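You operate a simulated robot arm through the tools that you are given. There is no shell and no other tool. Be economical: measure what you need, move in short steps, check, and stop when the job is done.

Carry out the task below with a simulated two-armed robot. There is one attempt and no reset: what you move stays moved.

## Task
Burnish the red piece bright, try it in the template gauge and tray it.
Fine: It must drop right in; it ends in the wooden tray. Put the burnisher back. Set down upright: purple burnisher.

It is judged by the outcome, as a careful person would: the job done as asked, and still so three seconds after it is handed in. It fails if anything else is knocked over, pushed out of place, dropped, spilled or broken.

## Robot
Two 7-joint arms with two-finger parallel grippers on one trunk, on a base that drives. Base frame: it is fixed to the floor where the robot stands at the start and does not move with it; the origin is under the middle of the robot, x ahead of it, y to its left, z up. Units: mm, rad, N and s.
The left shoulder is at the start at [60, 143, 926], the right one opposite. With the tool pointing down near the work surface each hand reaches from about 280 to 700 mm from the robot's upright axis, wherever it stands, measured 20 degrees to its own side. Places, roughly: red piece (11x8x6 cm) [700, 200, 900]; wooden tray [1800, 200, 900]. Payload 1.57 kg a hand.
Tool frame (each hand has its own): the origin (TCP) lies between the finger pads and is the grasp point; the fingertips stand 30 mm ahead of it; z points along the fingers, y is the line along which they close. Largest opening 110 mm; finger width 24, thickness 12; the body of the gripper, 48 by 112 mm, starts 78 mm behind the TCP.
Orientation is that of the tool frame in the base frame, as a unit quaternion [w, x, y, z]. With the fingers straight down and closing along the base's y, the tool's x points along the base's -x, its y along +y and its z along -z.

## Interface
- The arms move only by the tool send_rows. It takes "left_series", "right_series" or both (then of equal length, played together; a hand with none holds still); each is a list of rows, each a list of 6 numbers: the shift along the tool's x, y, z in mm, then the turn, a rotation vector about the tool's x, y, z in rad. In form: [[tx, ty, tz, ax, ay, az], ...]. A call has 1 to 8 rows; each row shifts and turns the commanded pose from where the row before left it, along the tool's axes as they then stand. "left_gripper" and "right_gripper" are, for a hand that has rows, the finger opening in mm, from 0 to 110, set as the call begins (left out, the last holds). A row lasts 0.2 s, in which the tool goes at most 50 mm and 0.15 rad; a call with a longer step from one row to the next is refused whole, and so is a gripper value outside its range. Where a pose cannot be reached the arm comes as near as it can. A force on the tool above 40 N (or 10 N above the force at the start of the call, whichever is more), or a blocked arm, ends the call early, and 0.2 s more pass. The fingers move at their own pace (about 45 mm/s each) and stop on an object; they squeeze with about 31 N. The grip force told is the motor's: it shows also when the fingers shut on nothing. Time passes only in rows, and 0.2 s behind the last, so rows that do not move let the fingers close. The reply holds the time, the measured pose of the TCP, the force on the tool along the base axes, the opening and the grip force, in the units named above and with some noise, with the torque about the TCP (base axes, N m) and any sound that the robot's microphone picked up, and new pictures: "views" is both (left out), scene, wrist or none (wrist: the cameras of the hands that moved).
- Cameras (640 x 400 px; columns grow to the right, rows downward): "scene" is now at [54.3, 21.1, 1547.8]; the picture's right is [0.23, -0.97, 0.00], its down [-0.73, -0.17, -0.66] and it looks along [0.64, 0.15, -0.75] (base axes); focal length 294 px, centre (320, 200). "left" rides on the left gripper at [70, -16, -141] in its tool frame; the picture's right is [0.23, 0.97, 0.00], its down [-0.86, 0.20, -0.48] and it looks along [-0.47, 0.11, 0.88] (tool axes); focal length 222 px, centre (320, 200). "right" rides on the right gripper at [70, 16, -141] in its tool frame; the picture's right is [-0.23, 0.97, 0.00], its down [-0.86, -0.20, -0.48] and it looks along [-0.47, -0.11, 0.88] (tool axes); focal length 222 px, centre (320, 200).
- lift_body(by): slides the trunk up (or, below 0, down) by that many mm; the arms and the scene camera ride with it, the base frame stays. It gives what a move gives, with no picture.
- roll_base(legs): drives the robot by 1 to 6 legs, each [ahead, left, turn to the left] in mm, mm and rad, along the robot's own axes; the way and the turn of a leg run together, so that a leg with both is an arc; at most 1500 mm and 3.142 rad a leg. The arms and the cameras ride along, it lands a little off, and it stops where it bumps. It gives what a move gives, and a new picture of the scene camera.
- pan_tilt(pan, tilt): turns the head with the scene camera to pan (to the left, within 1.501 rad either way) and tilt (down, from -0.506 to 1.204), counted from straight ahead of the robot. It gives what a move gives, and a new picture of the scene camera.
- locate(camera, pixels): for up to 12 pixels [column, row] of the newest picture of that camera ("zoom" is the newest enlarged one), the place [x, y, z] in the base frame of the surface seen there, good to about 2 mm, but the place of the scene camera against the robot may be out by one fixed shift of up to 18 mm in any direction. It takes no simulated time.
- zoom(camera, box): a new picture of the part [left, top, right, bottom] of that camera's present view, enlarged. It takes no simulated time.
- sign_off(): hands the job in; it is judged then, once.

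Go step by step. Measure first, check grasps and placings, and put right what went wrong. The budget is 80 turns and 260 pictures, counting those below and the enlarged ones. Unless the task says otherwise, let go and move clear before handing in, and close with one line.

The tools are called by a JSON object that holds its "fn" and its "kwargs". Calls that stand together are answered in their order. send_rows: Moves the arms, as the interface text tells. Its arguments: {"type":"object","properties":{"left_series":{"type":"array"},"left_gripper":{"type":"number"},"right_series":{"type":"array"},"right_gripper":{"type":"number"},"views":{"type":"string","enum":["both","scene","wrist","none"]}},"required":[]} The other tools are called the same way: lift_body (by) slides the trunk up or down; roll_base (legs) drives the base; pan_tilt (pan, tilt) turns the head that bears the scene camera; locate (camera, pixels) gives the place of the surface under pixels of a picture; zoom (camera, box) takes an enlarged picture of a part of a camera's view; sign_off () hands the job in.

At the start:

```text
time: 0.0
left_position: [477.4, 238.1, 1112.7]
left_ee_rot: [0.002, -0.001, 1.0, 0.0]
left_ft_force: [-0.7, 0.0, 0.3]
left_moment: [0.02, 0.0, -0.01]
left_gripper_width: 110.1
left_gripper_force: 0.0
right_position: [450.4, -99.5, 1000.0]
right_ee_rot: [0.0, 0.0, 1.0, 0.001]
right_ft_force: [0.2, -0.5, -0.4]
right_moment: [0.03, -0.01, 0.0]
right_gripper_width: 110.1
right_gripper_force: 0.0
trunk travel left (down, up): [-525.0, 65.0]
robot x, y, heading: [-5.3, -1.3, -0.0]
head pan, tilt: [0.232, 0.85]
```

scene: 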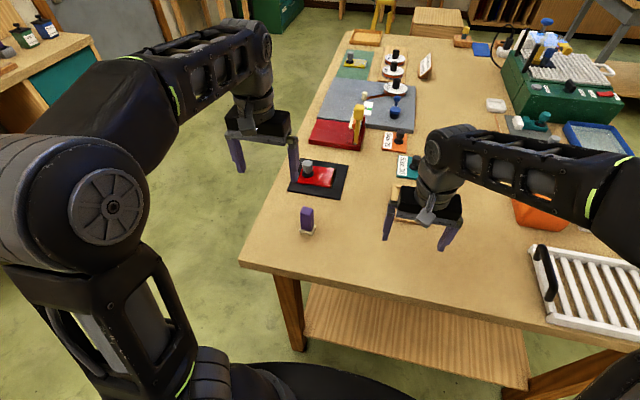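
right: 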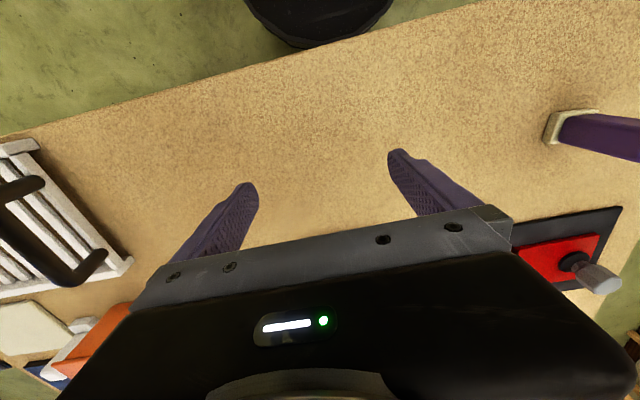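
left: 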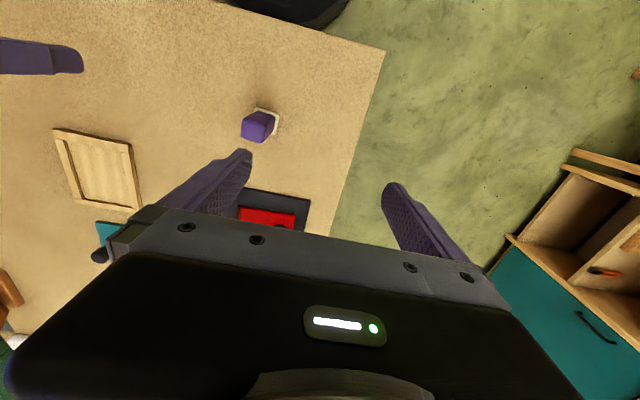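

The scene shows the red piece at about (318,177) on a black mat and the purple burnisher at (307,220). I'll zoom in to find the gauge and the tray.

{"fn": "zoom", "kwargs": {"camera": "scene", "box": [270, 130, 430, 240]}}

{"fn": "zoom", "kwargs": {"camera": "scene", "box": [310, 20, 510, 150]}}

{"fn": "locate", "kwargs": {"camera": "scene", "pixels": [[307, 212], [307, 232], [318, 177], [306, 162], [350, 168], [290, 190], [345, 195], [407, 205], [365, 100], [340, 133], [366, 38], [402, 165]]}}

```text
3.64 times, centred on (350, 185) of scene
```

zoom: 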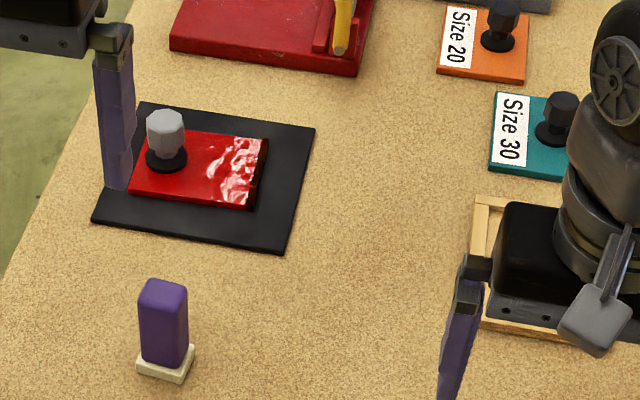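

```text
3.08 times, centred on (410, 85) of scene
```

zoom: 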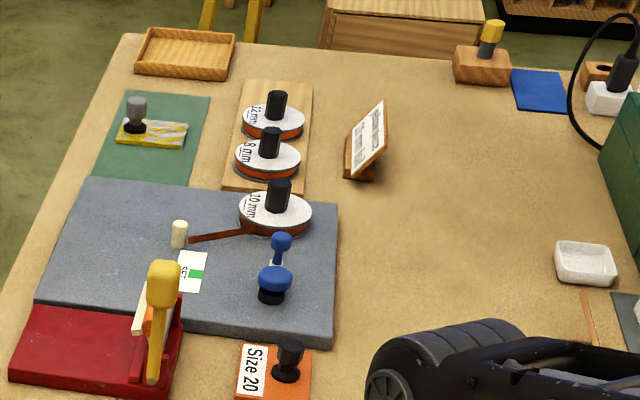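

```text
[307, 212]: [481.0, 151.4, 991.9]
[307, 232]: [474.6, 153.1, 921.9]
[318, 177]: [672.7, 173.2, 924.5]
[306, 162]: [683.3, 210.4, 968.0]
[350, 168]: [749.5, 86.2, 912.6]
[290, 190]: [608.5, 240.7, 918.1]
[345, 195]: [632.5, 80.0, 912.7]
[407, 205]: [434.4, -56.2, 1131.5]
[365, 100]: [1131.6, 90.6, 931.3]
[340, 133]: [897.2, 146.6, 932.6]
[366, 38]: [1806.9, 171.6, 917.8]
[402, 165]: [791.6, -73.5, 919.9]
```

I see a sign card at (427,65). I'll read it and look at the other half of the bench.

{"fn": "zoom", "kwargs": {"camera": "scene", "box": [412, 48, 444, 82]}}

{"fn": "zoom", "kwargs": {"camera": "scene", "box": [470, 10, 640, 160]}}

{"fn": "zoom", "kwargs": {"camera": "left", "box": [0, 60, 340, 280]}}

{"fn": "pan_tilt", "kwargs": {"pan": 0.0, "tilt": 0.5}}

```text
11.76 times, centred on (428, 65) of scene
```

zoom: 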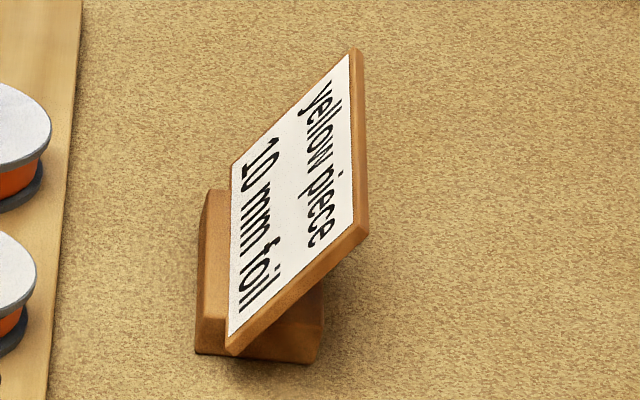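

```text
2.67 times, centred on (555, 85) of scene
```

zoom: 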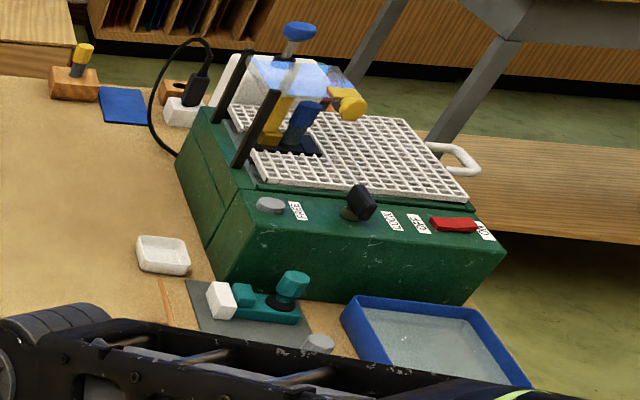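

```text
1.82 times, centred on (170, 170) of left
```

zoom: 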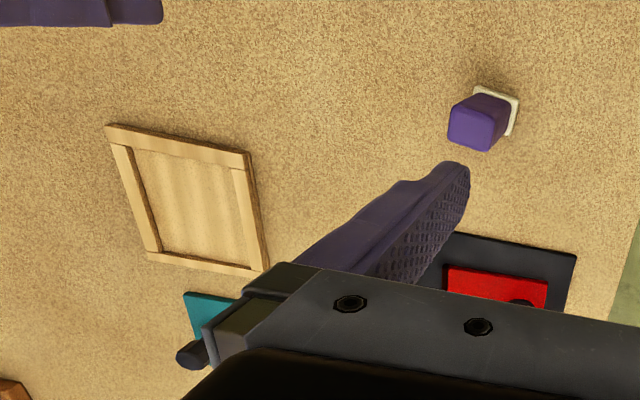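

```text
time: 0.8
left_position: [477.0, 236.7, 1113.3]
left_ee_rot: [0.002, 0.0, 1.0, 0.0]
left_ft_force: [-0.5, 0.2, 0.3]
left_moment: [-0.06, 0.03, -0.01]
left_gripper_width: 110.1
left_gripper_force: 0.1
right_position: [449.6, -100.0, 1000.0]
right_ee_rot: [-0.001, 0.001, 1.0, 0.0]
right_ft_force: [0.1, 0.1, -0.3]
right_moment: [-0.01, -0.02, -0.01]
right_gripper_width: 110.0
right_gripper_force: 0.1
trunk travel left (down, up): [-525.0, 65.0]
robot x, y, heading: [-1.6, 0.7, -0.0]
head pan, tilt: [0.0, 0.499]
```

scene: 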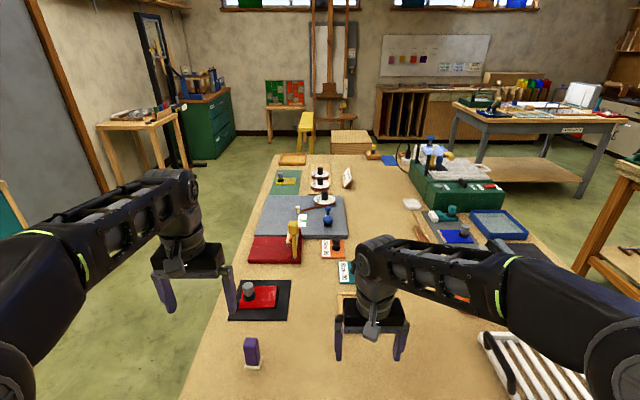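

A wooden frame with a recess shows at (95,168) in the left picture; it may be the template gauge. I'll measure it and move the right hand back out of the way.

{"fn": "locate", "kwargs": {"camera": "left", "pixels": [[56, 130], [132, 140], [139, 208], [78, 200], [95, 168], [257, 140], [262, 112], [105, 220], [268, 218]]}}

{"fn": "send_rows", "kwargs": {"right_series": [[0, -40, -30, 0, 0, 0], [0, -40, -30, 0, 0, 0], [0, -40, -30, 0, 0, 0], [0, -40, -30, 0, 0, 0], [20, -40, -10, 0, 0, 0], [20, -40, 0, 0, 0, 0]], "views": "none"}}

{"fn": "pan_tilt", "kwargs": {"pan": 0.0, "tilt": 0.85}}

```text
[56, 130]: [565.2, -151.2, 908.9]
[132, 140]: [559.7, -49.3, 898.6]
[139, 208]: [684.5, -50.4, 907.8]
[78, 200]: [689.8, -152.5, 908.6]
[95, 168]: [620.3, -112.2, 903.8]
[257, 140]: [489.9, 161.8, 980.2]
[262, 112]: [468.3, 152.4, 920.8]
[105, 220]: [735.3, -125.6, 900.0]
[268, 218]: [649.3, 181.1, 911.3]
```

```text
time: 2.2
left_position: [476.2, 234.6, 1113.4]
left_ee_rot: [0.001, -0.001, 1.0, 0.002]
left_ft_force: [0.6, -0.9, 0.9]
left_moment: [0.03, 0.05, 0.0]
left_gripper_width: 110.1
left_gripper_force: 0.0
right_position: [432.6, -345.5, 1118.3]
right_ee_rot: [0.0, -0.005, 1.0, 0.002]
right_ft_force: [-2.2, -4.9, -0.3]
right_moment: [0.55, -0.16, -0.02]
right_gripper_width: 110.2
right_gripper_force: 0.1
right hand out of reach, approached as far as the arm can: row 4, 5
trunk travel left (down, up): [-525.0, 65.0]
robot x, y, heading: [-0.4, 0.7, -0.003]
head pan, tilt: [0.0, 0.499]
```

```text
time: 3.1
left_position: [477.0, 236.8, 1112.5]
left_ee_rot: [0.001, 0.0, 1.0, 0.0]
left_ft_force: [-0.4, -0.6, 0.8]
left_moment: [0.03, 0.02, 0.0]
left_gripper_width: 109.9
left_gripper_force: 0.1
right_position: [433.7, -337.0, 1119.7]
right_ee_rot: [0.001, -0.011, 1.0, 0.001]
right_ft_force: [-0.3, -0.4, 0.3]
right_moment: [-0.02, 0.0, -0.01]
right_gripper_width: 110.3
right_gripper_force: 0.1
trunk travel left (down, up): [-525.0, 65.0]
robot x, y, heading: [1.0, -3.3, 0.002]
head pan, tilt: [0.0, 0.85]
```

scene: 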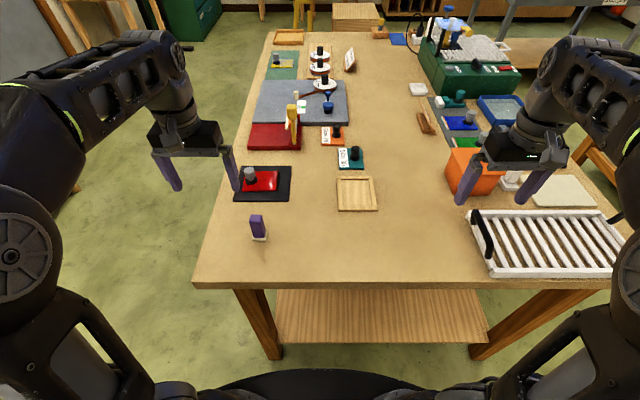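

{"fn": "zoom", "kwargs": {"camera": "scene", "box": [225, 110, 385, 250]}}

{"fn": "zoom", "kwargs": {"camera": "scene", "box": [400, 70, 640, 220]}}

{"fn": "locate", "kwargs": {"camera": "scene", "pixels": [[342, 183], [369, 182], [373, 207], [342, 207], [256, 195], [250, 170], [278, 172], [258, 218], [258, 238], [287, 40]]}}

```text
2.86 times, centred on (305, 180) of scene
```

zoom: 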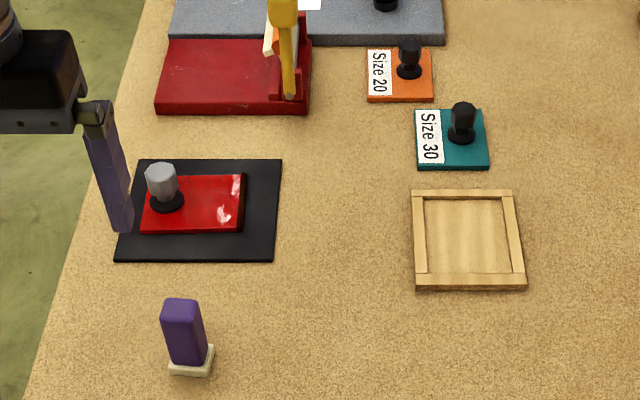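

```text
2.67 times, centred on (520, 145) of scene
```

zoom: 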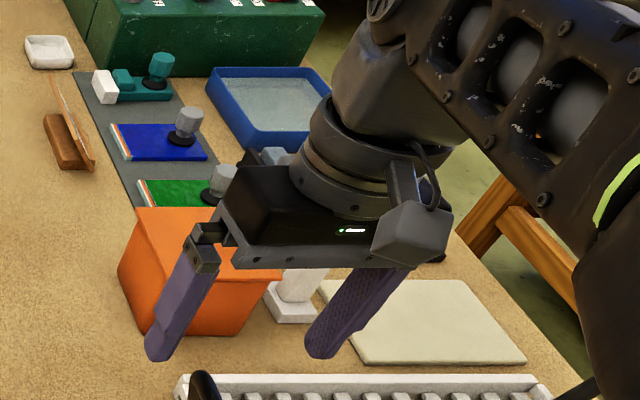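

```text
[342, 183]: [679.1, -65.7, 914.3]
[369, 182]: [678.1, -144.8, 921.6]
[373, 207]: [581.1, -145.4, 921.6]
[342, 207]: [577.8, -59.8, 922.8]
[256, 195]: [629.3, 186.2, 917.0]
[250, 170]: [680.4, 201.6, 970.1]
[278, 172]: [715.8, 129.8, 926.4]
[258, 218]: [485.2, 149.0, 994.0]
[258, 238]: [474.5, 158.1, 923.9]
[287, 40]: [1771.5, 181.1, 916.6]
```

There's another wooden card at (427,122) with its back to me, which may matter. I'll pull the left hand back and up for a clean top view of the piece and burnisher, and point the right wrist camera towards the frame and card.

{"fn": "locate", "kwargs": {"camera": "scene", "pixels": [[427, 122], [338, 135], [352, 157], [345, 155], [295, 110], [285, 130]]}}

{"fn": "send_rows", "kwargs": {"left_series": [[30, -15, -30, 0, 0, 0], [30, -15, -30, 0, 0, 0], [30, -15, -20, 0, 0, 0]], "right_series": [[0, 40, 0, 0, 0, 0], [-10, 40, 0, 0, 0, 0], [0, 40, 0, 0, 0, 0]], "views": "wrist"}}

```text
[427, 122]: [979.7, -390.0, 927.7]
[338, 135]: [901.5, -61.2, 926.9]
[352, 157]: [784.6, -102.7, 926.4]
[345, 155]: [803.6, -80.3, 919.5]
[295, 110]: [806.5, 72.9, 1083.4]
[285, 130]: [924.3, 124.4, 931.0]
```

```text
time: 3.9
left_position: [466.8, 233.7, 1118.6]
left_ee_rot: [0.003, 0.0, 1.0, 0.0]
left_ft_force: [1.5, 0.9, -0.3]
left_moment: [-0.04, -0.02, 0.0]
left_gripper_width: 110.0
left_gripper_force: 0.0
left hand out of reach, approached as far as the arm can: row 1, 2, 3
right_position: [437.8, -220.4, 1120.3]
right_ee_rot: [0.0, 0.0, 1.0, 0.0]
right_ft_force: [0.2, 0.4, 0.3]
right_moment: [-0.06, 0.02, 0.0]
right_gripper_width: 110.0
right_gripper_force: 0.0
trunk travel left (down, up): [-525.0, 65.0]
robot x, y, heading: [-3.5, -1.0, 0.001]
head pan, tilt: [0.0, 0.85]
```

right: 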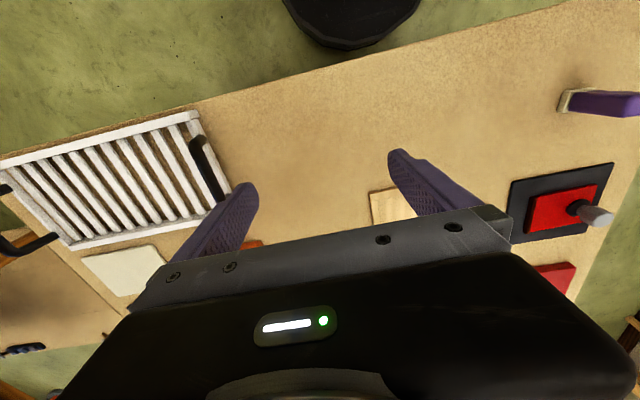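
left: 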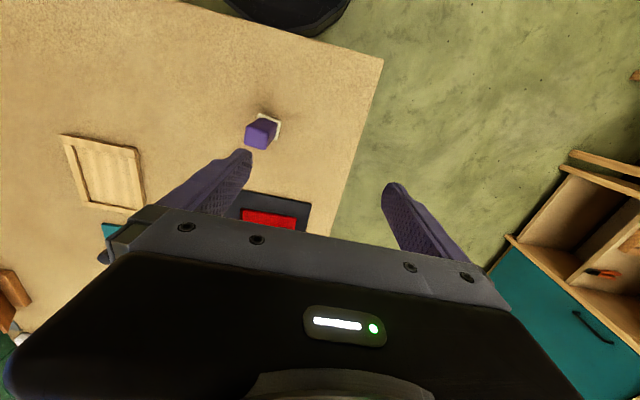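

The right wrist camera sees the red piece at (565,205), so I'll measure its corners, the knob and the frame from the wrist cameras.

{"fn": "zoom", "kwargs": {"camera": "right", "box": [490, 70, 640, 250]}}

{"fn": "zoom", "kwargs": {"camera": "left", "box": [50, 100, 170, 220]}}

{"fn": "locate", "kwargs": {"camera": "right", "pixels": [[535, 191], [597, 184], [527, 230], [578, 222], [595, 215], [508, 180], [613, 164], [513, 242], [588, 229], [564, 90], [560, 110], [600, 100]]}}

{"fn": "zoom", "kwargs": {"camera": "scene", "box": [225, 155, 305, 205]}}

```text
2.22 times, centred on (565, 160) of right
```

zoom: 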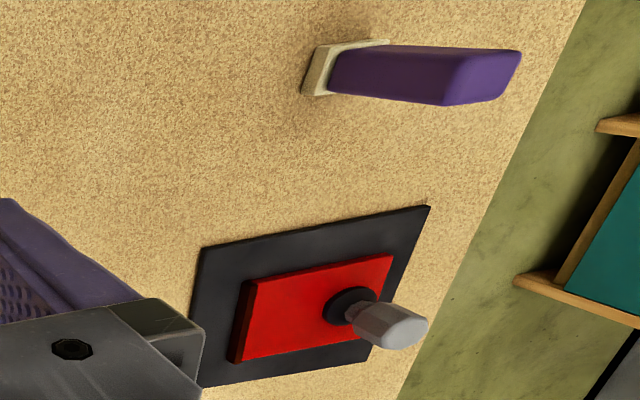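

```text
3.33 times, centred on (110, 160) of left
```

zoom: 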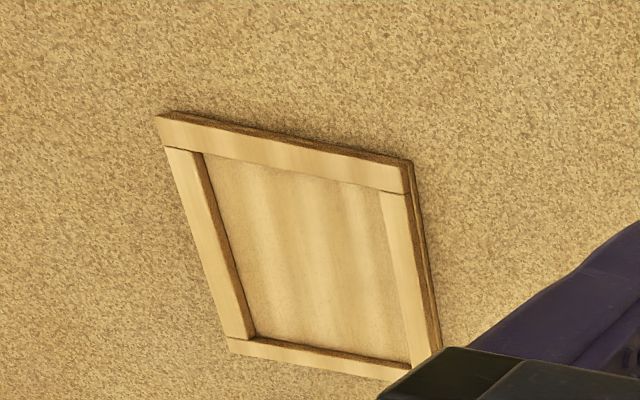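

```text
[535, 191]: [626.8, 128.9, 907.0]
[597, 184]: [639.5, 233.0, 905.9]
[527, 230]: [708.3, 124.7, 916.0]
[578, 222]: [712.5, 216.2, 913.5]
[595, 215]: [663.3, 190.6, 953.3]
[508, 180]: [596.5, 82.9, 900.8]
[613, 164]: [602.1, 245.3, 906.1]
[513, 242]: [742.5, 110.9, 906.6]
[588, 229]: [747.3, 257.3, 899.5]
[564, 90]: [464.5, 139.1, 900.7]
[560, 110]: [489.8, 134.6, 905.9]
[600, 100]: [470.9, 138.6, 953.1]
```

```text
8.00 times, centred on (265, 180) of scene
```

zoom: 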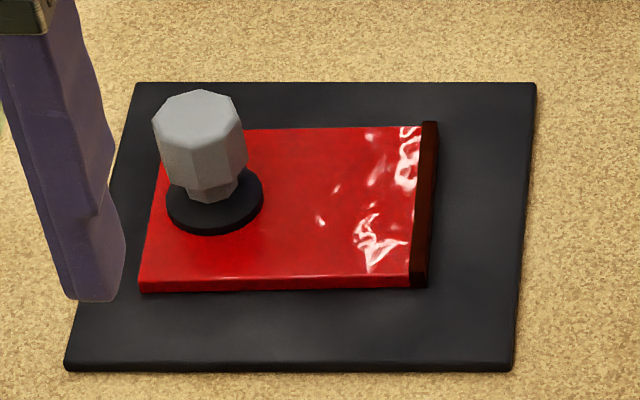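

The piece is about 110 (y) × 85 (x), with the knob near (670,195). Before choosing a standing place, I'll check the robot's front clearance to the table and the floor on the left.

{"fn": "locate", "kwargs": {"camera": "scene", "pixels": [[320, 372], [200, 280], [300, 285], [190, 285], [272, 33], [245, 120]]}}

{"fn": "pan_tilt", "kwargs": {"pan": 0.9, "tilt": 0.6}}

```text
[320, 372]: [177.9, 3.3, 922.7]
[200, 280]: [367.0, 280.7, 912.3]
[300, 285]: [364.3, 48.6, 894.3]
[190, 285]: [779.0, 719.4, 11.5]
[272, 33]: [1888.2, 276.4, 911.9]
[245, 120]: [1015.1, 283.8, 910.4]
```

```text
time: 5.1
left_position: [467.1, 231.0, 1120.3]
left_ee_rot: [0.003, 0.0, 1.0, 0.0]
left_ft_force: [0.2, 0.3, 0.1]
left_moment: [-0.01, 0.0, -0.02]
left_gripper_width: 110.1
left_gripper_force: 0.1
right_position: [438.7, -223.2, 1121.4]
right_ee_rot: [0.0, 0.0, 1.0, 0.0]
right_ft_force: [1.2, 0.2, 0.1]
right_moment: [0.04, -0.02, 0.0]
right_gripper_width: 109.9
right_gripper_force: 0.0
trunk travel left (down, up): [-525.0, 65.0]
robot x, y, heading: [-0.8, 1.7, -0.001]
head pan, tilt: [0.901, 0.6]
```

scene: 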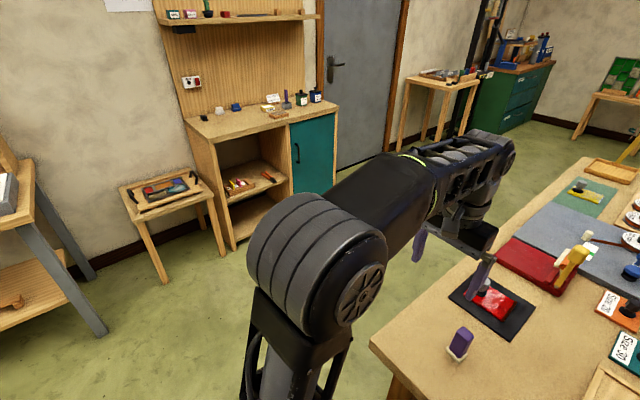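

There is a free aisle left of the table. I'll measure its width.

{"fn": "locate", "kwargs": {"camera": "scene", "pixels": [[232, 250], [165, 283], [335, 180], [290, 192], [415, 135], [445, 140], [520, 70], [460, 130], [370, 345], [105, 335]]}}

```text
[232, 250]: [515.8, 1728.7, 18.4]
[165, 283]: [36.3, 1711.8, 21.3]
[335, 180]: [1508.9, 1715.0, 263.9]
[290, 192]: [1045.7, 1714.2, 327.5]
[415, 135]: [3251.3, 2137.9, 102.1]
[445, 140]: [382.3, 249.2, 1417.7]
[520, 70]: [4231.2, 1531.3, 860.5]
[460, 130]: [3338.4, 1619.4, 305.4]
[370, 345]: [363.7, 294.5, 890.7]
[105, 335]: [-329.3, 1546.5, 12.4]
```

The aisle is wide (y 290–1700). I'd like to stand about 80 mm closer and 100 mm left so one hand reaches everything; I'll look down first to check base clearance.

{"fn": "pan_tilt", "kwargs": {"pan": 0.0, "tilt": 1.2}}

```text
time: 6.3
left_position: [467.9, 232.9, 1118.7]
left_ee_rot: [0.002, 0.0, 1.0, 0.0]
left_ft_force: [-0.7, 0.5, -0.1]
left_moment: [-0.02, 0.0, -0.02]
left_gripper_width: 109.9
left_gripper_force: 0.0
right_position: [437.3, -222.3, 1120.4]
right_ee_rot: [0.0, -0.001, 1.0, 0.001]
right_ft_force: [0.3, 0.0, 0.1]
right_moment: [-0.01, 0.02, 0.03]
right_gripper_width: 109.8
right_gripper_force: 0.2
trunk travel left (down, up): [-525.0, 65.0]
robot x, y, heading: [-1.6, -0.2, -0.004]
head pan, tilt: [0.0, 1.201]
```

scene: 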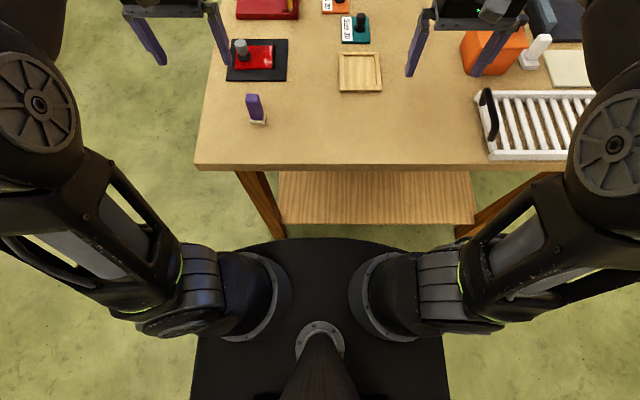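

{"fn": "locate", "kwargs": {"camera": "scene", "pixels": [[320, 242], [255, 248], [375, 220], [280, 236], [250, 205], [193, 345], [446, 345], [235, 50], [254, 106], [300, 172]]}}

```text
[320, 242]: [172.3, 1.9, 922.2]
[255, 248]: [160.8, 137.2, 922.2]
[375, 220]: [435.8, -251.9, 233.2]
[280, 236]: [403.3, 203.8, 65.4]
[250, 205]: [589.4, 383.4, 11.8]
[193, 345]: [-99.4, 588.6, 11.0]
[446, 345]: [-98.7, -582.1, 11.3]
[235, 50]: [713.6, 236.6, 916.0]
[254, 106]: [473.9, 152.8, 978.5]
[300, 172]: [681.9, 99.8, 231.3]
```

The trunk plate front is at x≈172, against a table edge at 365. I'll shift 90 left and 70 ahead.

{"fn": "roll_base", "kwargs": {"legs": [[0, 90, 0], [70, 0, 0]]}}

{"fn": "pan_tilt", "kwargs": {"pan": 0.0, "tilt": 0.9}}

```text
time: 8.0
left_position: [536.9, 320.8, 1118.5]
left_ee_rot: [0.002, -0.001, 1.0, 0.0]
left_ft_force: [0.1, 0.0, -0.1]
left_moment: [0.02, 0.04, -0.01]
left_gripper_width: 110.0
left_gripper_force: 0.2
right_position: [508.6, -133.4, 1118.8]
right_ee_rot: [-0.001, 0.0, 1.0, -0.001]
right_ft_force: [0.0, 0.9, 0.3]
right_moment: [0.02, 0.0, -0.03]
right_gripper_width: 110.0
right_gripper_force: 0.0
trunk travel left (down, up): [-525.0, 65.0]
robot x, y, heading: [67.5, 85.3, -0.004]
head pan, tilt: [0.0, 1.201]
```

scene: 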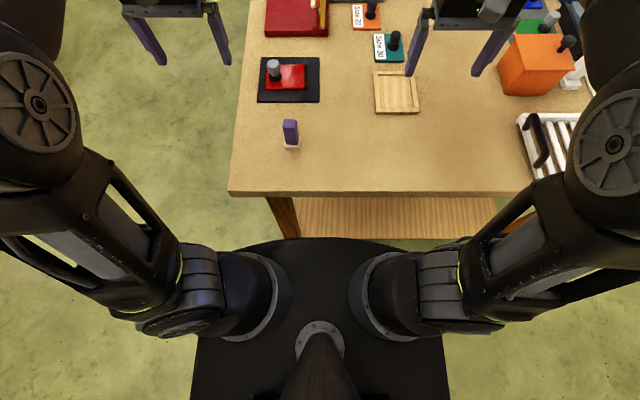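

```text
time: 8.8
left_position: [536.9, 321.1, 1119.6]
left_ee_rot: [0.002, -0.001, 1.0, 0.0]
left_ft_force: [-0.6, -0.2, -0.1]
left_moment: [0.0, -0.01, -0.03]
left_gripper_width: 109.7
left_gripper_force: 0.2
right_position: [506.7, -134.6, 1120.5]
right_ee_rot: [0.0, 0.0, 1.0, -0.001]
right_ft_force: [0.4, 0.6, 1.2]
right_moment: [-0.02, 0.0, 0.0]
right_gripper_width: 110.0
right_gripper_force: 0.1
trunk travel left (down, up): [-525.0, 65.0]
robot x, y, heading: [67.8, 88.3, -0.001]
head pan, tilt: [0.0, 0.901]
```

scene: 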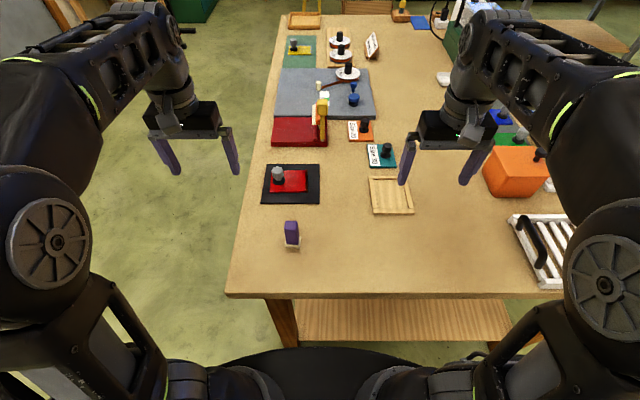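

Both hands are clear. I'll move the left hand over the table near (585,175) to view the piece and burnisher from above.

{"fn": "send_rows", "kwargs": {"left_series": [[-12, -37, 0, 0, 0, 0], [-12, -37, 0, 0, 0, 0], [-12, -37, 0, 0, 0, 0], [-12, -35, 0, 0, 0, 0]]}}

```text
time: 9.8
left_position: [567.0, 258.9, 1111.2]
left_ee_rot: [0.003, -0.002, 1.0, -0.001]
left_ft_force: [-0.6, 0.5, -0.3]
left_moment: [-0.02, -0.01, 0.03]
left_gripper_width: 109.9
left_gripper_force: 0.1
left hand out of reach, approached as far as the arm can: row 1, 2, 3, 4
right_position: [506.9, -133.6, 1121.7]
right_ee_rot: [-0.001, 0.0, 1.0, 0.0]
right_ft_force: [0.1, 0.5, 0.5]
right_moment: [-0.04, -0.01, 0.02]
right_gripper_width: 110.2
right_gripper_force: 0.1
trunk travel left (down, up): [-525.0, 65.0]
robot x, y, heading: [70.1, 86.2, 0.003]
head pan, tilt: [0.0, 0.901]
```

scene: 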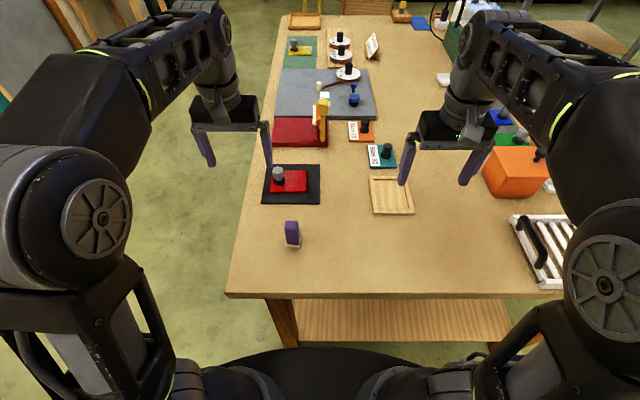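
left: 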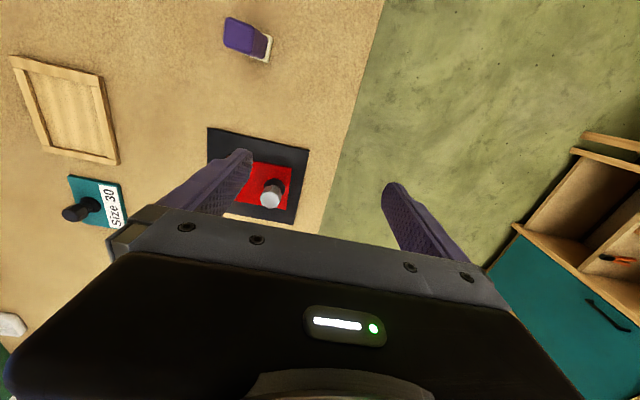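

Being high limits reach, so I'll raise the trunk by 60 to give the arms more room. First I'll measure from this clear left view.

{"fn": "zoom", "kwargs": {"camera": "left", "box": [0, 0, 340, 240]}}

{"fn": "locate", "kwargs": {"camera": "left", "pixels": [[33, 71], [91, 86], [54, 146], [104, 155], [10, 56], [101, 78], [119, 164], [250, 25], [271, 38], [265, 60], [270, 200], [291, 168]]}}

{"fn": "lift_body", "kwargs": {"by": 60}}

```text
1.67 times, centred on (170, 120) of left
```

zoom: 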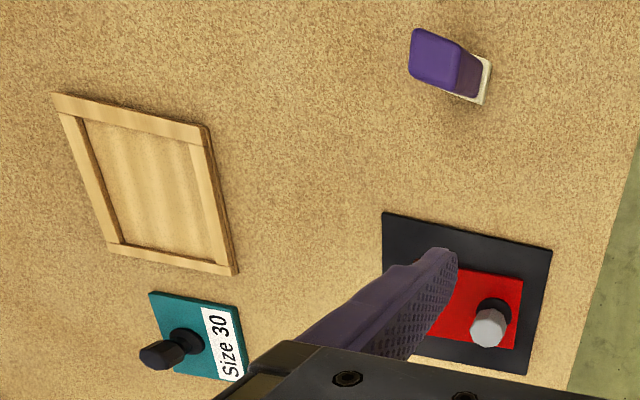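

```text
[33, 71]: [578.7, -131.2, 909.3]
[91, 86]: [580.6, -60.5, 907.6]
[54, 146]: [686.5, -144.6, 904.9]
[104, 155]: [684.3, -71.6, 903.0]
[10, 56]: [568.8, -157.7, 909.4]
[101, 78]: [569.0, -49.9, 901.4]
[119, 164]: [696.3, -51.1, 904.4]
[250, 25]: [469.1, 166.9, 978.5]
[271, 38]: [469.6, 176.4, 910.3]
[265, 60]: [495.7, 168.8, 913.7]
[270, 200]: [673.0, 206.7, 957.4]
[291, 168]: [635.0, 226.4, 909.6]
```

```text
time: 10.8
left_position: [567.7, 258.6, 1170.2]
left_ee_rot: [0.004, -0.001, 1.0, 0.0]
left_ft_force: [-0.1, -0.9, 0.3]
left_moment: [-0.08, 0.02, 0.02]
left_gripper_width: 110.1
left_gripper_force: 0.0
right_position: [508.1, -134.7, 1179.9]
right_ee_rot: [0.0, 0.0, 1.0, 0.0]
right_ft_force: [0.3, 0.1, 0.4]
right_moment: [0.05, 0.01, -0.01]
right_gripper_width: 109.8
right_gripper_force: 0.1
trunk travel left (down, up): [-585.0, 5.0]
robot x, y, heading: [68.0, 87.4, -0.001]
head pan, tilt: [0.0, 0.901]
```

The frame's inner recess is about 105 (x) × 80 (y), so the piece must be turned 90° to drop in. Next I'll move the left hand lower and above-behind the burnisher to see its angle.

{"fn": "send_rows", "kwargs": {"left_series": [[20, -15, 45, 0, 0, 0], [25, -25, 30, 0, 0, 0], [25, -25, 5, 0, 0, 0], [20, -25, 0, 0, 0, 0], [20, -5, 0, 0, 0, 0]]}}

```text
refused: row 1 steps farther than a row can; nothing moved
```

{"fn": "send_rows", "kwargs": {"left_series": [[20, -15, 40, 0, 0, 0], [25, -25, 30, 0, 0, 0], [25, -25, 10, 0, 0, 0], [20, -25, 0, 0, 0, 0], [20, -5, 0, 0, 0, 0]]}}

```text
time: 12.0
left_position: [456.2, 162.3, 1091.4]
left_ee_rot: [0.004, 0.0, 1.0, 0.0]
left_ft_force: [0.1, 0.2, 0.4]
left_moment: [0.0, 0.0, 0.01]
left_gripper_width: 110.1
left_gripper_force: 0.0
right_position: [507.2, -133.4, 1181.0]
right_ee_rot: [0.0, 0.0, 1.0, -0.001]
right_ft_force: [-0.5, 0.0, -0.4]
right_moment: [-0.01, 0.02, 0.0]
right_gripper_width: 109.9
right_gripper_force: 0.2
trunk travel left (down, up): [-585.0, 5.0]
robot x, y, heading: [68.4, 90.6, 0.003]
head pan, tilt: [0.0, 0.901]
```

scene: 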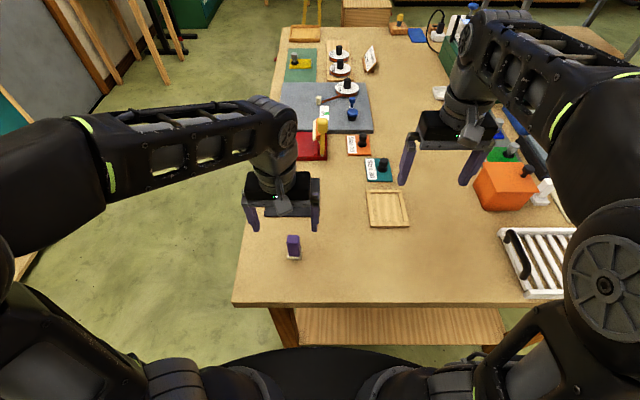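
left: 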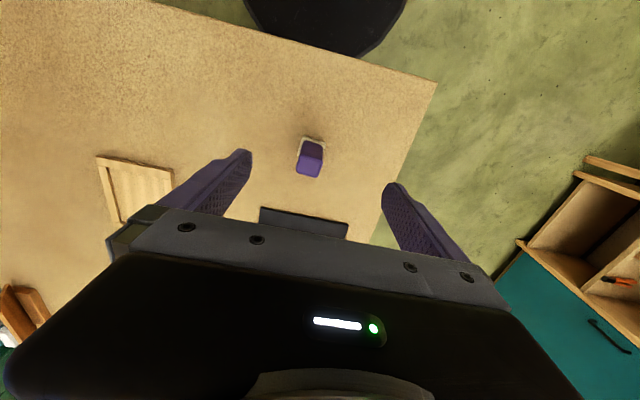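

{"fn": "zoom", "kwargs": {"camera": "left", "box": [280, 120, 350, 190]}}

{"fn": "locate", "kwargs": {"camera": "zoom", "pixels": [[165, 465], [185, 520], [390, 280], [370, 520], [210, 170], [415, 190], [290, 400], [195, 330], [290, 350], [380, 350], [280, 500], [420, 230]]}}

```text
5.71 times, centred on (315, 155) of left
```

zoom: 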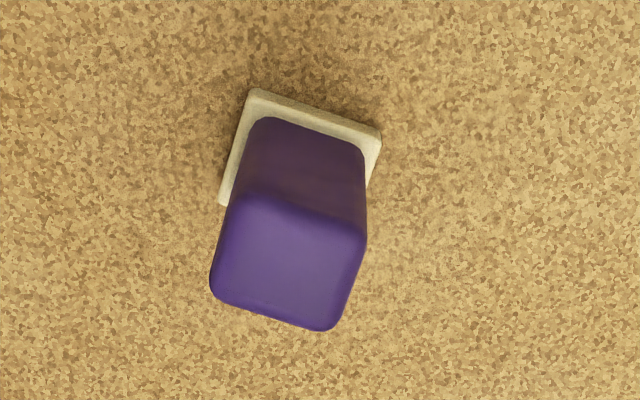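

```text
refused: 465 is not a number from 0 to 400
```

{"fn": "locate", "kwargs": {"camera": "zoom", "pixels": [[220, 285], [325, 322], [358, 245], [245, 205], [285, 260], [255, 92], [378, 133], [372, 175], [222, 200]]}}

```text
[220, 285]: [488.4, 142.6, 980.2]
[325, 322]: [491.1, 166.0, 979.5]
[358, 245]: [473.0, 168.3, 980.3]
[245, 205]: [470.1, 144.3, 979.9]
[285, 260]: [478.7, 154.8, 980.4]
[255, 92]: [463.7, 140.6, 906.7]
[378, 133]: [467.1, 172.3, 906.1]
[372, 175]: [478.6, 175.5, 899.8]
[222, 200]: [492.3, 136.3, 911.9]
```

The burnisher's top is at z=980, centred at (481,155), and turned about 6°. I'll align with it and lower to grasp at z≈950.

{"fn": "send_rows", "kwargs": {"left_series": [[-25, -7, 0, 0, 0, 0.1], [0, 0, 40, 0, 0, 0], [0, 0, 40, 0, 0, 0], [0, 0, 35, 0, 0, 0], [0, 0, 26, 0, 0, 0]], "views": "wrist"}}

```text
time: 13.2
left_position: [482.2, 157.1, 948.0]
left_ee_rot: [0.003, 0.049, 0.999, 0.0]
left_ft_force: [0.7, 0.9, 0.3]
left_moment: [-0.02, 0.01, -0.03]
left_gripper_width: 109.8
left_gripper_force: 0.0
right_position: [507.8, -134.2, 1180.1]
right_ee_rot: [0.0, 0.0, 1.0, 0.0]
right_ft_force: [1.3, -0.5, 0.1]
right_moment: [0.0, 0.02, -0.01]
right_gripper_width: 110.1
right_gripper_force: 0.0
trunk travel left (down, up): [-585.0, 5.0]
robot x, y, heading: [71.2, 89.9, -0.006]
head pan, tilt: [0.0, 0.901]
```

left: 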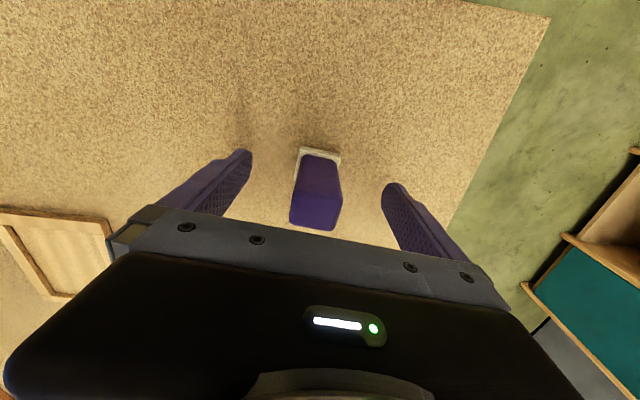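

{"fn": "send_rows", "kwargs": {"left_series": [[0, 0, 0, 0, 0, 0], [0, 0, 0, 0, 0, 0], [0, 0, 0, 0, 0, 0], [0, 0, 0, 0, 0, 0], [0, 0, 0, 0, 0, 0], [0, 0, 0, 0, 0, 0]], "left_gripper": 10, "views": "wrist"}}

```text
time: 14.6
left_position: [482.6, 156.9, 949.8]
left_ee_rot: [0.003, 0.049, 0.999, 0.0]
left_ft_force: [0.0, -0.4, 0.1]
left_moment: [-0.01, -0.02, 0.02]
left_gripper_width: 29.5
left_gripper_force: 25.6
right_position: [507.4, -133.0, 1180.9]
right_ee_rot: [0.0, -0.001, 1.0, 0.0]
right_ft_force: [0.2, 0.1, -0.2]
right_moment: [-0.01, 0.04, 0.03]
right_gripper_width: 110.1
right_gripper_force: 0.0
trunk travel left (down, up): [-585.0, 5.0]
robot x, y, heading: [68.9, 90.6, -0.003]
head pan, tilt: [0.0, 0.901]
```

left: 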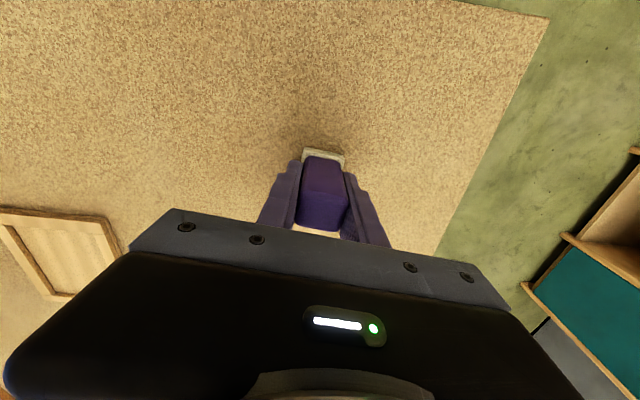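

The burnisher is held (29.5 mm). I'll lift it, straighten the yaw and move forward for a look at the plate.

{"fn": "send_rows", "kwargs": {"left_series": [[0, 0, -40, 0, 0, 0], [0, 0, -40, 0, 0, 0], [0, 0, -40, 0, 0, -0.1], [-45, 0, 0, 0, 0, 0], [-45, 0, 0, 0, 0, 0]]}}

```text
time: 15.8
left_position: [575.8, 155.7, 1073.1]
left_ee_rot: [0.003, -0.001, 1.0, 0.001]
left_ft_force: [0.0, 0.1, -0.4]
left_moment: [-0.01, 0.05, 0.01]
left_gripper_width: 29.2
left_gripper_force: 30.7
right_position: [507.9, -133.7, 1179.4]
right_ee_rot: [0.0, -0.002, 1.0, -0.001]
right_ft_force: [-0.1, -0.4, 0.4]
right_moment: [-0.02, -0.01, -0.01]
right_gripper_width: 110.2
right_gripper_force: 0.0
trunk travel left (down, up): [-585.0, 5.0]
robot x, y, heading: [67.2, 88.4, -0.001]
head pan, tilt: [0.0, 0.901]
```

scene: 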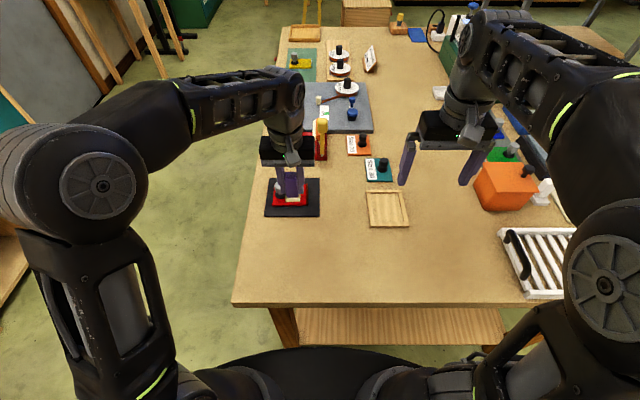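
left: 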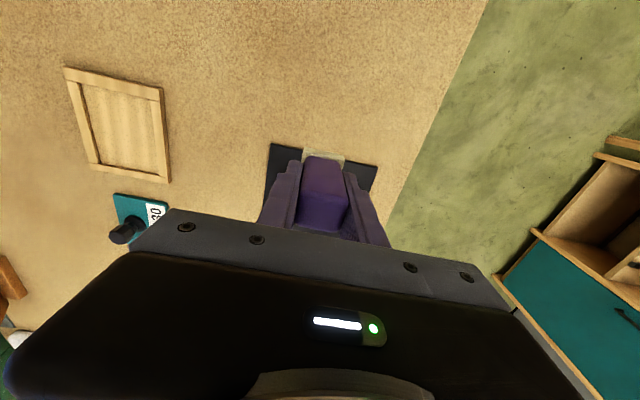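

The frame is clear here, so I'll measure it now. I'll also bring the right hand across a little to view the plate.

{"fn": "zoom", "kwargs": {"camera": "left", "box": [50, 50, 190, 200]}}

{"fn": "send_rows", "kwargs": {"right_series": [[-20, 40, 0, 0, 0, 0], [-20, 40, 0, 0, 0, 0], [-20, 30, 0, 0, 0, 0]], "views": "wrist"}}

```text
2.67 times, centred on (120, 125) of left
```

zoom: 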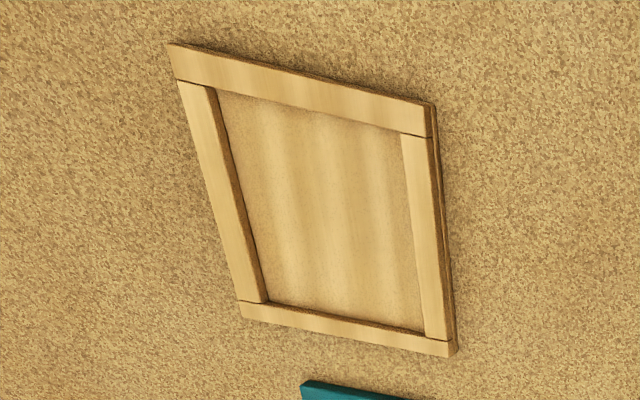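

```text
time: 16.6
left_position: [575.2, 153.9, 1074.0]
left_ee_rot: [0.004, 0.0, 1.0, 0.001]
left_ft_force: [0.7, -0.4, -1.7]
left_moment: [0.01, -0.01, -0.04]
left_gripper_width: 29.2
left_gripper_force: 30.4
right_position: [574.8, -27.0, 1162.1]
right_ee_rot: [0.001, 0.001, 1.0, 0.0]
right_ft_force: [-0.5, 0.3, 0.2]
right_moment: [0.01, -0.01, 0.01]
right_gripper_width: 109.9
right_gripper_force: 0.1
right hand out of reach, approached as far as the arm can: row 1, 2
trunk travel left (down, up): [-585.0, 5.0]
robot x, y, heading: [68.8, 87.6, -0.005]
head pan, tilt: [0.0, 0.901]
```

right: 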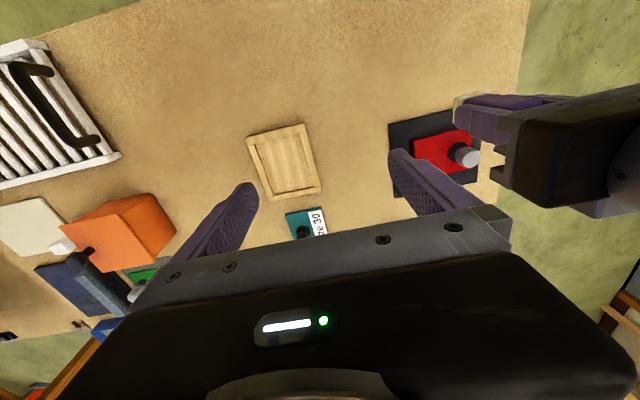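

Good view of both. I'll zoom and measure the frame first.

{"fn": "zoom", "kwargs": {"camera": "right", "box": [235, 115, 331, 211]}}

{"fn": "zoom", "kwargs": {"camera": "right", "box": [380, 100, 490, 200]}}

```text
4.17 times, centred on (283, 163) of right
```

zoom: 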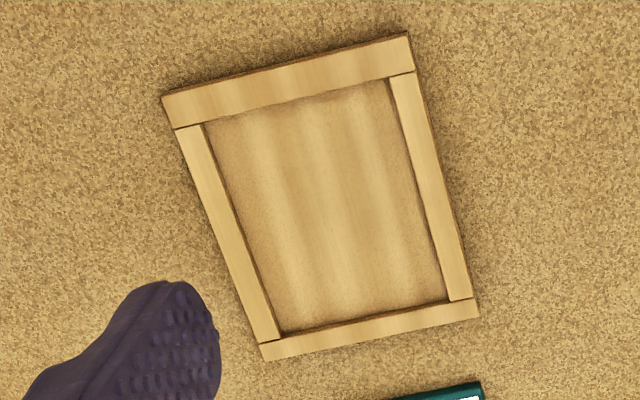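

```text
4.00 times, centred on (435, 150) of right
```

zoom: 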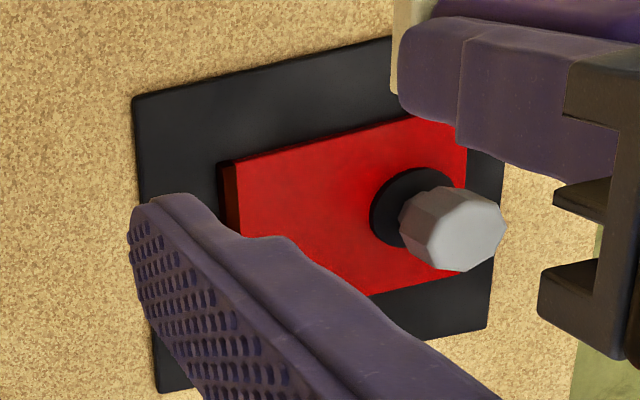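

{"fn": "locate", "kwargs": {"camera": "right", "pixels": [[254.9, 144.5], [299.8, 134.2], [313.5, 187.5], [272.9, 195.9], [245.6, 138.8], [303.4, 123.8], [320.8, 190], [269.8, 200.6], [284, 165], [415, 142], [470, 130.5], [450, 172.5]]}}

{"fn": "locate", "kwargs": {"camera": "zoom", "pixels": [[455, 225], [425, 210], [480, 230], [445, 265], [395, 205], [448, 180], [222, 175], [232, 175], [300, 160], [180, 120], [340, 230], [490, 200]]}}

```text
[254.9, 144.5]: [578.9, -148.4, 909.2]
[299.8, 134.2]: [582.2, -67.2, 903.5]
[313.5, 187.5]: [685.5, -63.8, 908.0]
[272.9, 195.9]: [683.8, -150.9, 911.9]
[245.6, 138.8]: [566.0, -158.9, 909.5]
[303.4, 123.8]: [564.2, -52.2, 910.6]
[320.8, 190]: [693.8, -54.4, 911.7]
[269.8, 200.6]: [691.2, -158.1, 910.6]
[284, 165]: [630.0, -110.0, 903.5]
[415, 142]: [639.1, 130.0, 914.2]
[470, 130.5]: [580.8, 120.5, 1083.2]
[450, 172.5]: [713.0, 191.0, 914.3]
```

```text
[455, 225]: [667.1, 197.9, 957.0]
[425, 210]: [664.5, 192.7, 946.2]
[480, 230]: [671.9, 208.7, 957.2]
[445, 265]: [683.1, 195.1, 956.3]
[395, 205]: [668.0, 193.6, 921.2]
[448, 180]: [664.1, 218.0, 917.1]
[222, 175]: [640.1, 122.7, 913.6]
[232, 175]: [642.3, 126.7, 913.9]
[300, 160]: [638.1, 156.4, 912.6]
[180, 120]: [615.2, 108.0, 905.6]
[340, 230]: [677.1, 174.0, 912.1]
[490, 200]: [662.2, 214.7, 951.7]
```

The plate top is z≈913.5, spanning x 637–715 and y 123–229, with the knob at (669,203). I'll withdraw the right hand and bring the burnisher over the plate's open part at (676,145).

{"fn": "send_rows", "kwargs": {"left_series": [[-40, -3, 10, 0, 0, 0], [-40, -3, 20, 0, 0, 0], [-20, -4, 30, 0, 0, 0], [0, 0, 25, 0, 0, 0]], "right_series": [[15, -35, 0, 0, 0, 0], [15, -35, 0, 0, 0, 0], [15, -35, 0, 0, 0, 0], [10, -35, 0, 0, 0, 0]]}}

```text
time: 17.6
left_position: [674.6, 145.8, 986.3]
left_ee_rot: [0.004, -0.002, 1.0, 0.001]
left_ft_force: [-0.5, -0.6, -0.9]
left_moment: [-0.01, 0.0, -0.02]
left_gripper_width: 29.6
left_gripper_force: 31.0
right_position: [519.9, -164.8, 1158.5]
right_ee_rot: [0.0, -0.001, 1.0, 0.0]
right_ft_force: [-0.4, 0.2, 0.9]
right_moment: [-0.02, -0.02, 0.01]
right_gripper_width: 109.8
right_gripper_force: 0.0
trunk travel left (down, up): [-585.0, 5.0]
robot x, y, heading: [68.2, 85.6, 0.005]
head pan, tilt: [0.0, 0.901]
```

scene: 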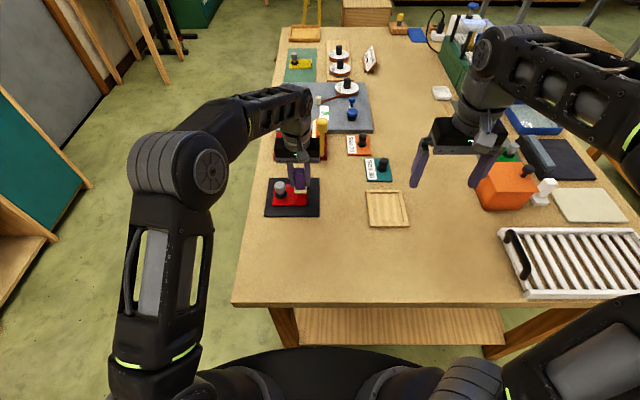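
right: 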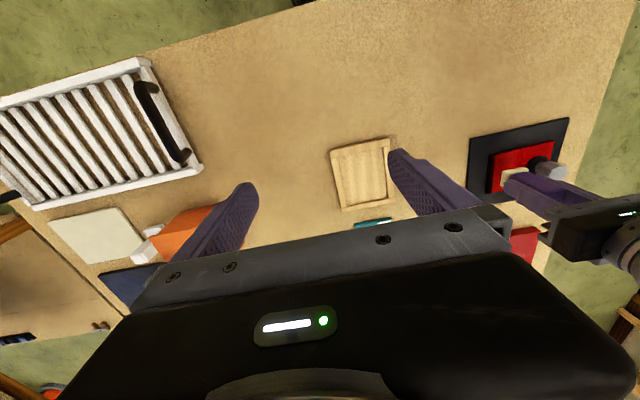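
left: 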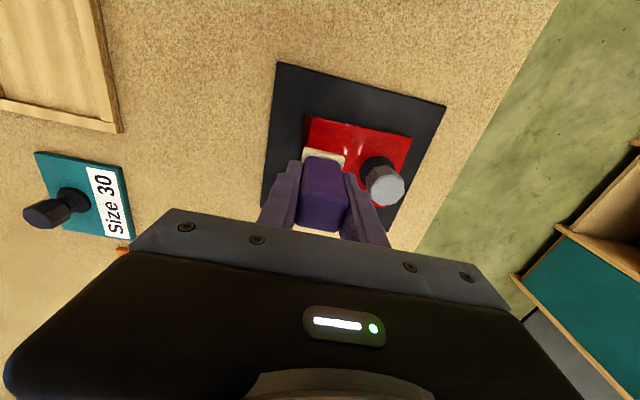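

The foot is over the plate and clear of the knob. I'll descend gently to contact.

{"fn": "send_rows", "kwargs": {"left_series": [[0, 0, 12, 0, 0, 0], [0, 0, 7, 0, 0, 0], [0, 0, 2, 0, 0, 0], [0, 0, 2, 0, 0, 0]], "views": "wrist"}}

```text
time: 18.6
left_position: [672.6, 144.8, 964.1]
left_ee_rot: [0.003, -0.001, 1.0, 0.0]
left_ft_force: [0.6, -1.2, -0.1]
left_moment: [0.04, 0.0, 0.0]
left_gripper_width: 29.4
left_gripper_force: 31.3
right_position: [520.4, -164.9, 1159.5]
right_ee_rot: [0.0, 0.0, 1.0, 0.0]
right_ft_force: [0.2, -0.5, -0.3]
right_moment: [0.0, -0.01, 0.0]
right_gripper_width: 110.0
right_gripper_force: 0.2
trunk travel left (down, up): [-585.0, 5.0]
robot x, y, heading: [68.3, 89.7, 0.0]
head pan, tilt: [0.0, 0.901]
```

left: 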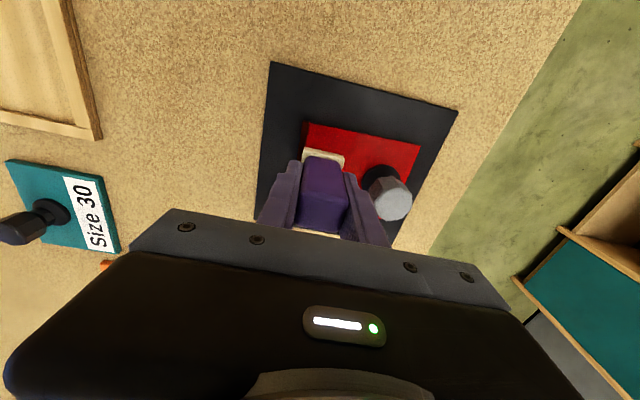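

{"fn": "send_rows", "kwargs": {"left_series": [[0, 0, 1.5, 0, 0, 0], [0, 0, 1, 0, 0, 0], [0, 0, 1, 0, 0, 0]], "views": "none"}}

```text
time: 19.4
left_position: [672.6, 145.4, 961.7]
left_ee_rot: [0.006, -0.001, 1.0, 0.0]
left_ft_force: [-0.6, 1.8, 20.4]
left_moment: [0.01, 0.36, 0.0]
left_gripper_width: 29.4
left_gripper_force: 31.4
right_position: [518.4, -164.7, 1160.5]
right_ee_rot: [0.001, 0.0, 1.0, 0.0]
right_ft_force: [-0.3, 0.0, -0.5]
right_moment: [-0.02, -0.02, 0.02]
right_gripper_width: 109.9
right_gripper_force: 0.0
trunk travel left (down, up): [-585.0, 5.0]
robot x, y, heading: [69.8, 89.2, -0.001]
head pan, tilt: [0.0, 0.901]
```

Contact at 20 N. I'll ease off to about 10 N and rub along x.

{"fn": "send_rows", "kwargs": {"left_series": [[0, 0, -0.6, 0, 0, 0], [-10, 0, 0, 0, 0, 0], [-12, 0, 0, 0, 0, 0], [12, 0, 0, 0, 0, 0], [12, 0, 0, 0, 0, 0], [12, 0, 0, 0, 0, 0], [-14, 0, 0, 0, 0, 0]]}}

```text
time: 21.0
left_position: [672.0, 147.9, 961.2]
left_ee_rot: [0.003, -0.001, 1.0, 0.0]
left_ft_force: [-7.8, -0.7, 23.8]
left_moment: [-0.1, 0.16, -0.01]
left_gripper_width: 29.7
left_gripper_force: 31.3
right_position: [517.5, -164.5, 1160.6]
right_ee_rot: [0.001, 0.0, 1.0, 0.0]
right_ft_force: [0.4, 0.2, -0.1]
right_moment: [0.01, 0.01, 0.04]
right_gripper_width: 110.3
right_gripper_force: 0.1
trunk travel left (down, up): [-585.0, 5.0]
robot x, y, heading: [70.0, 88.4, 0.0]
head pan, tilt: [0.0, 0.901]
```

scene: 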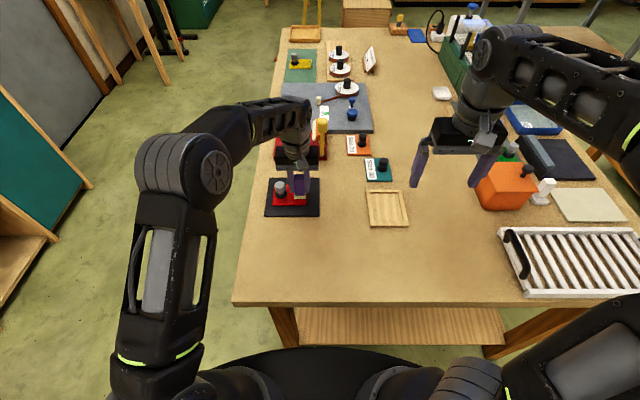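
left: 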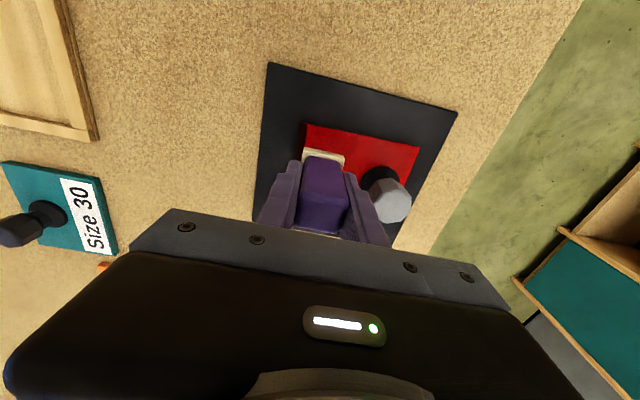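

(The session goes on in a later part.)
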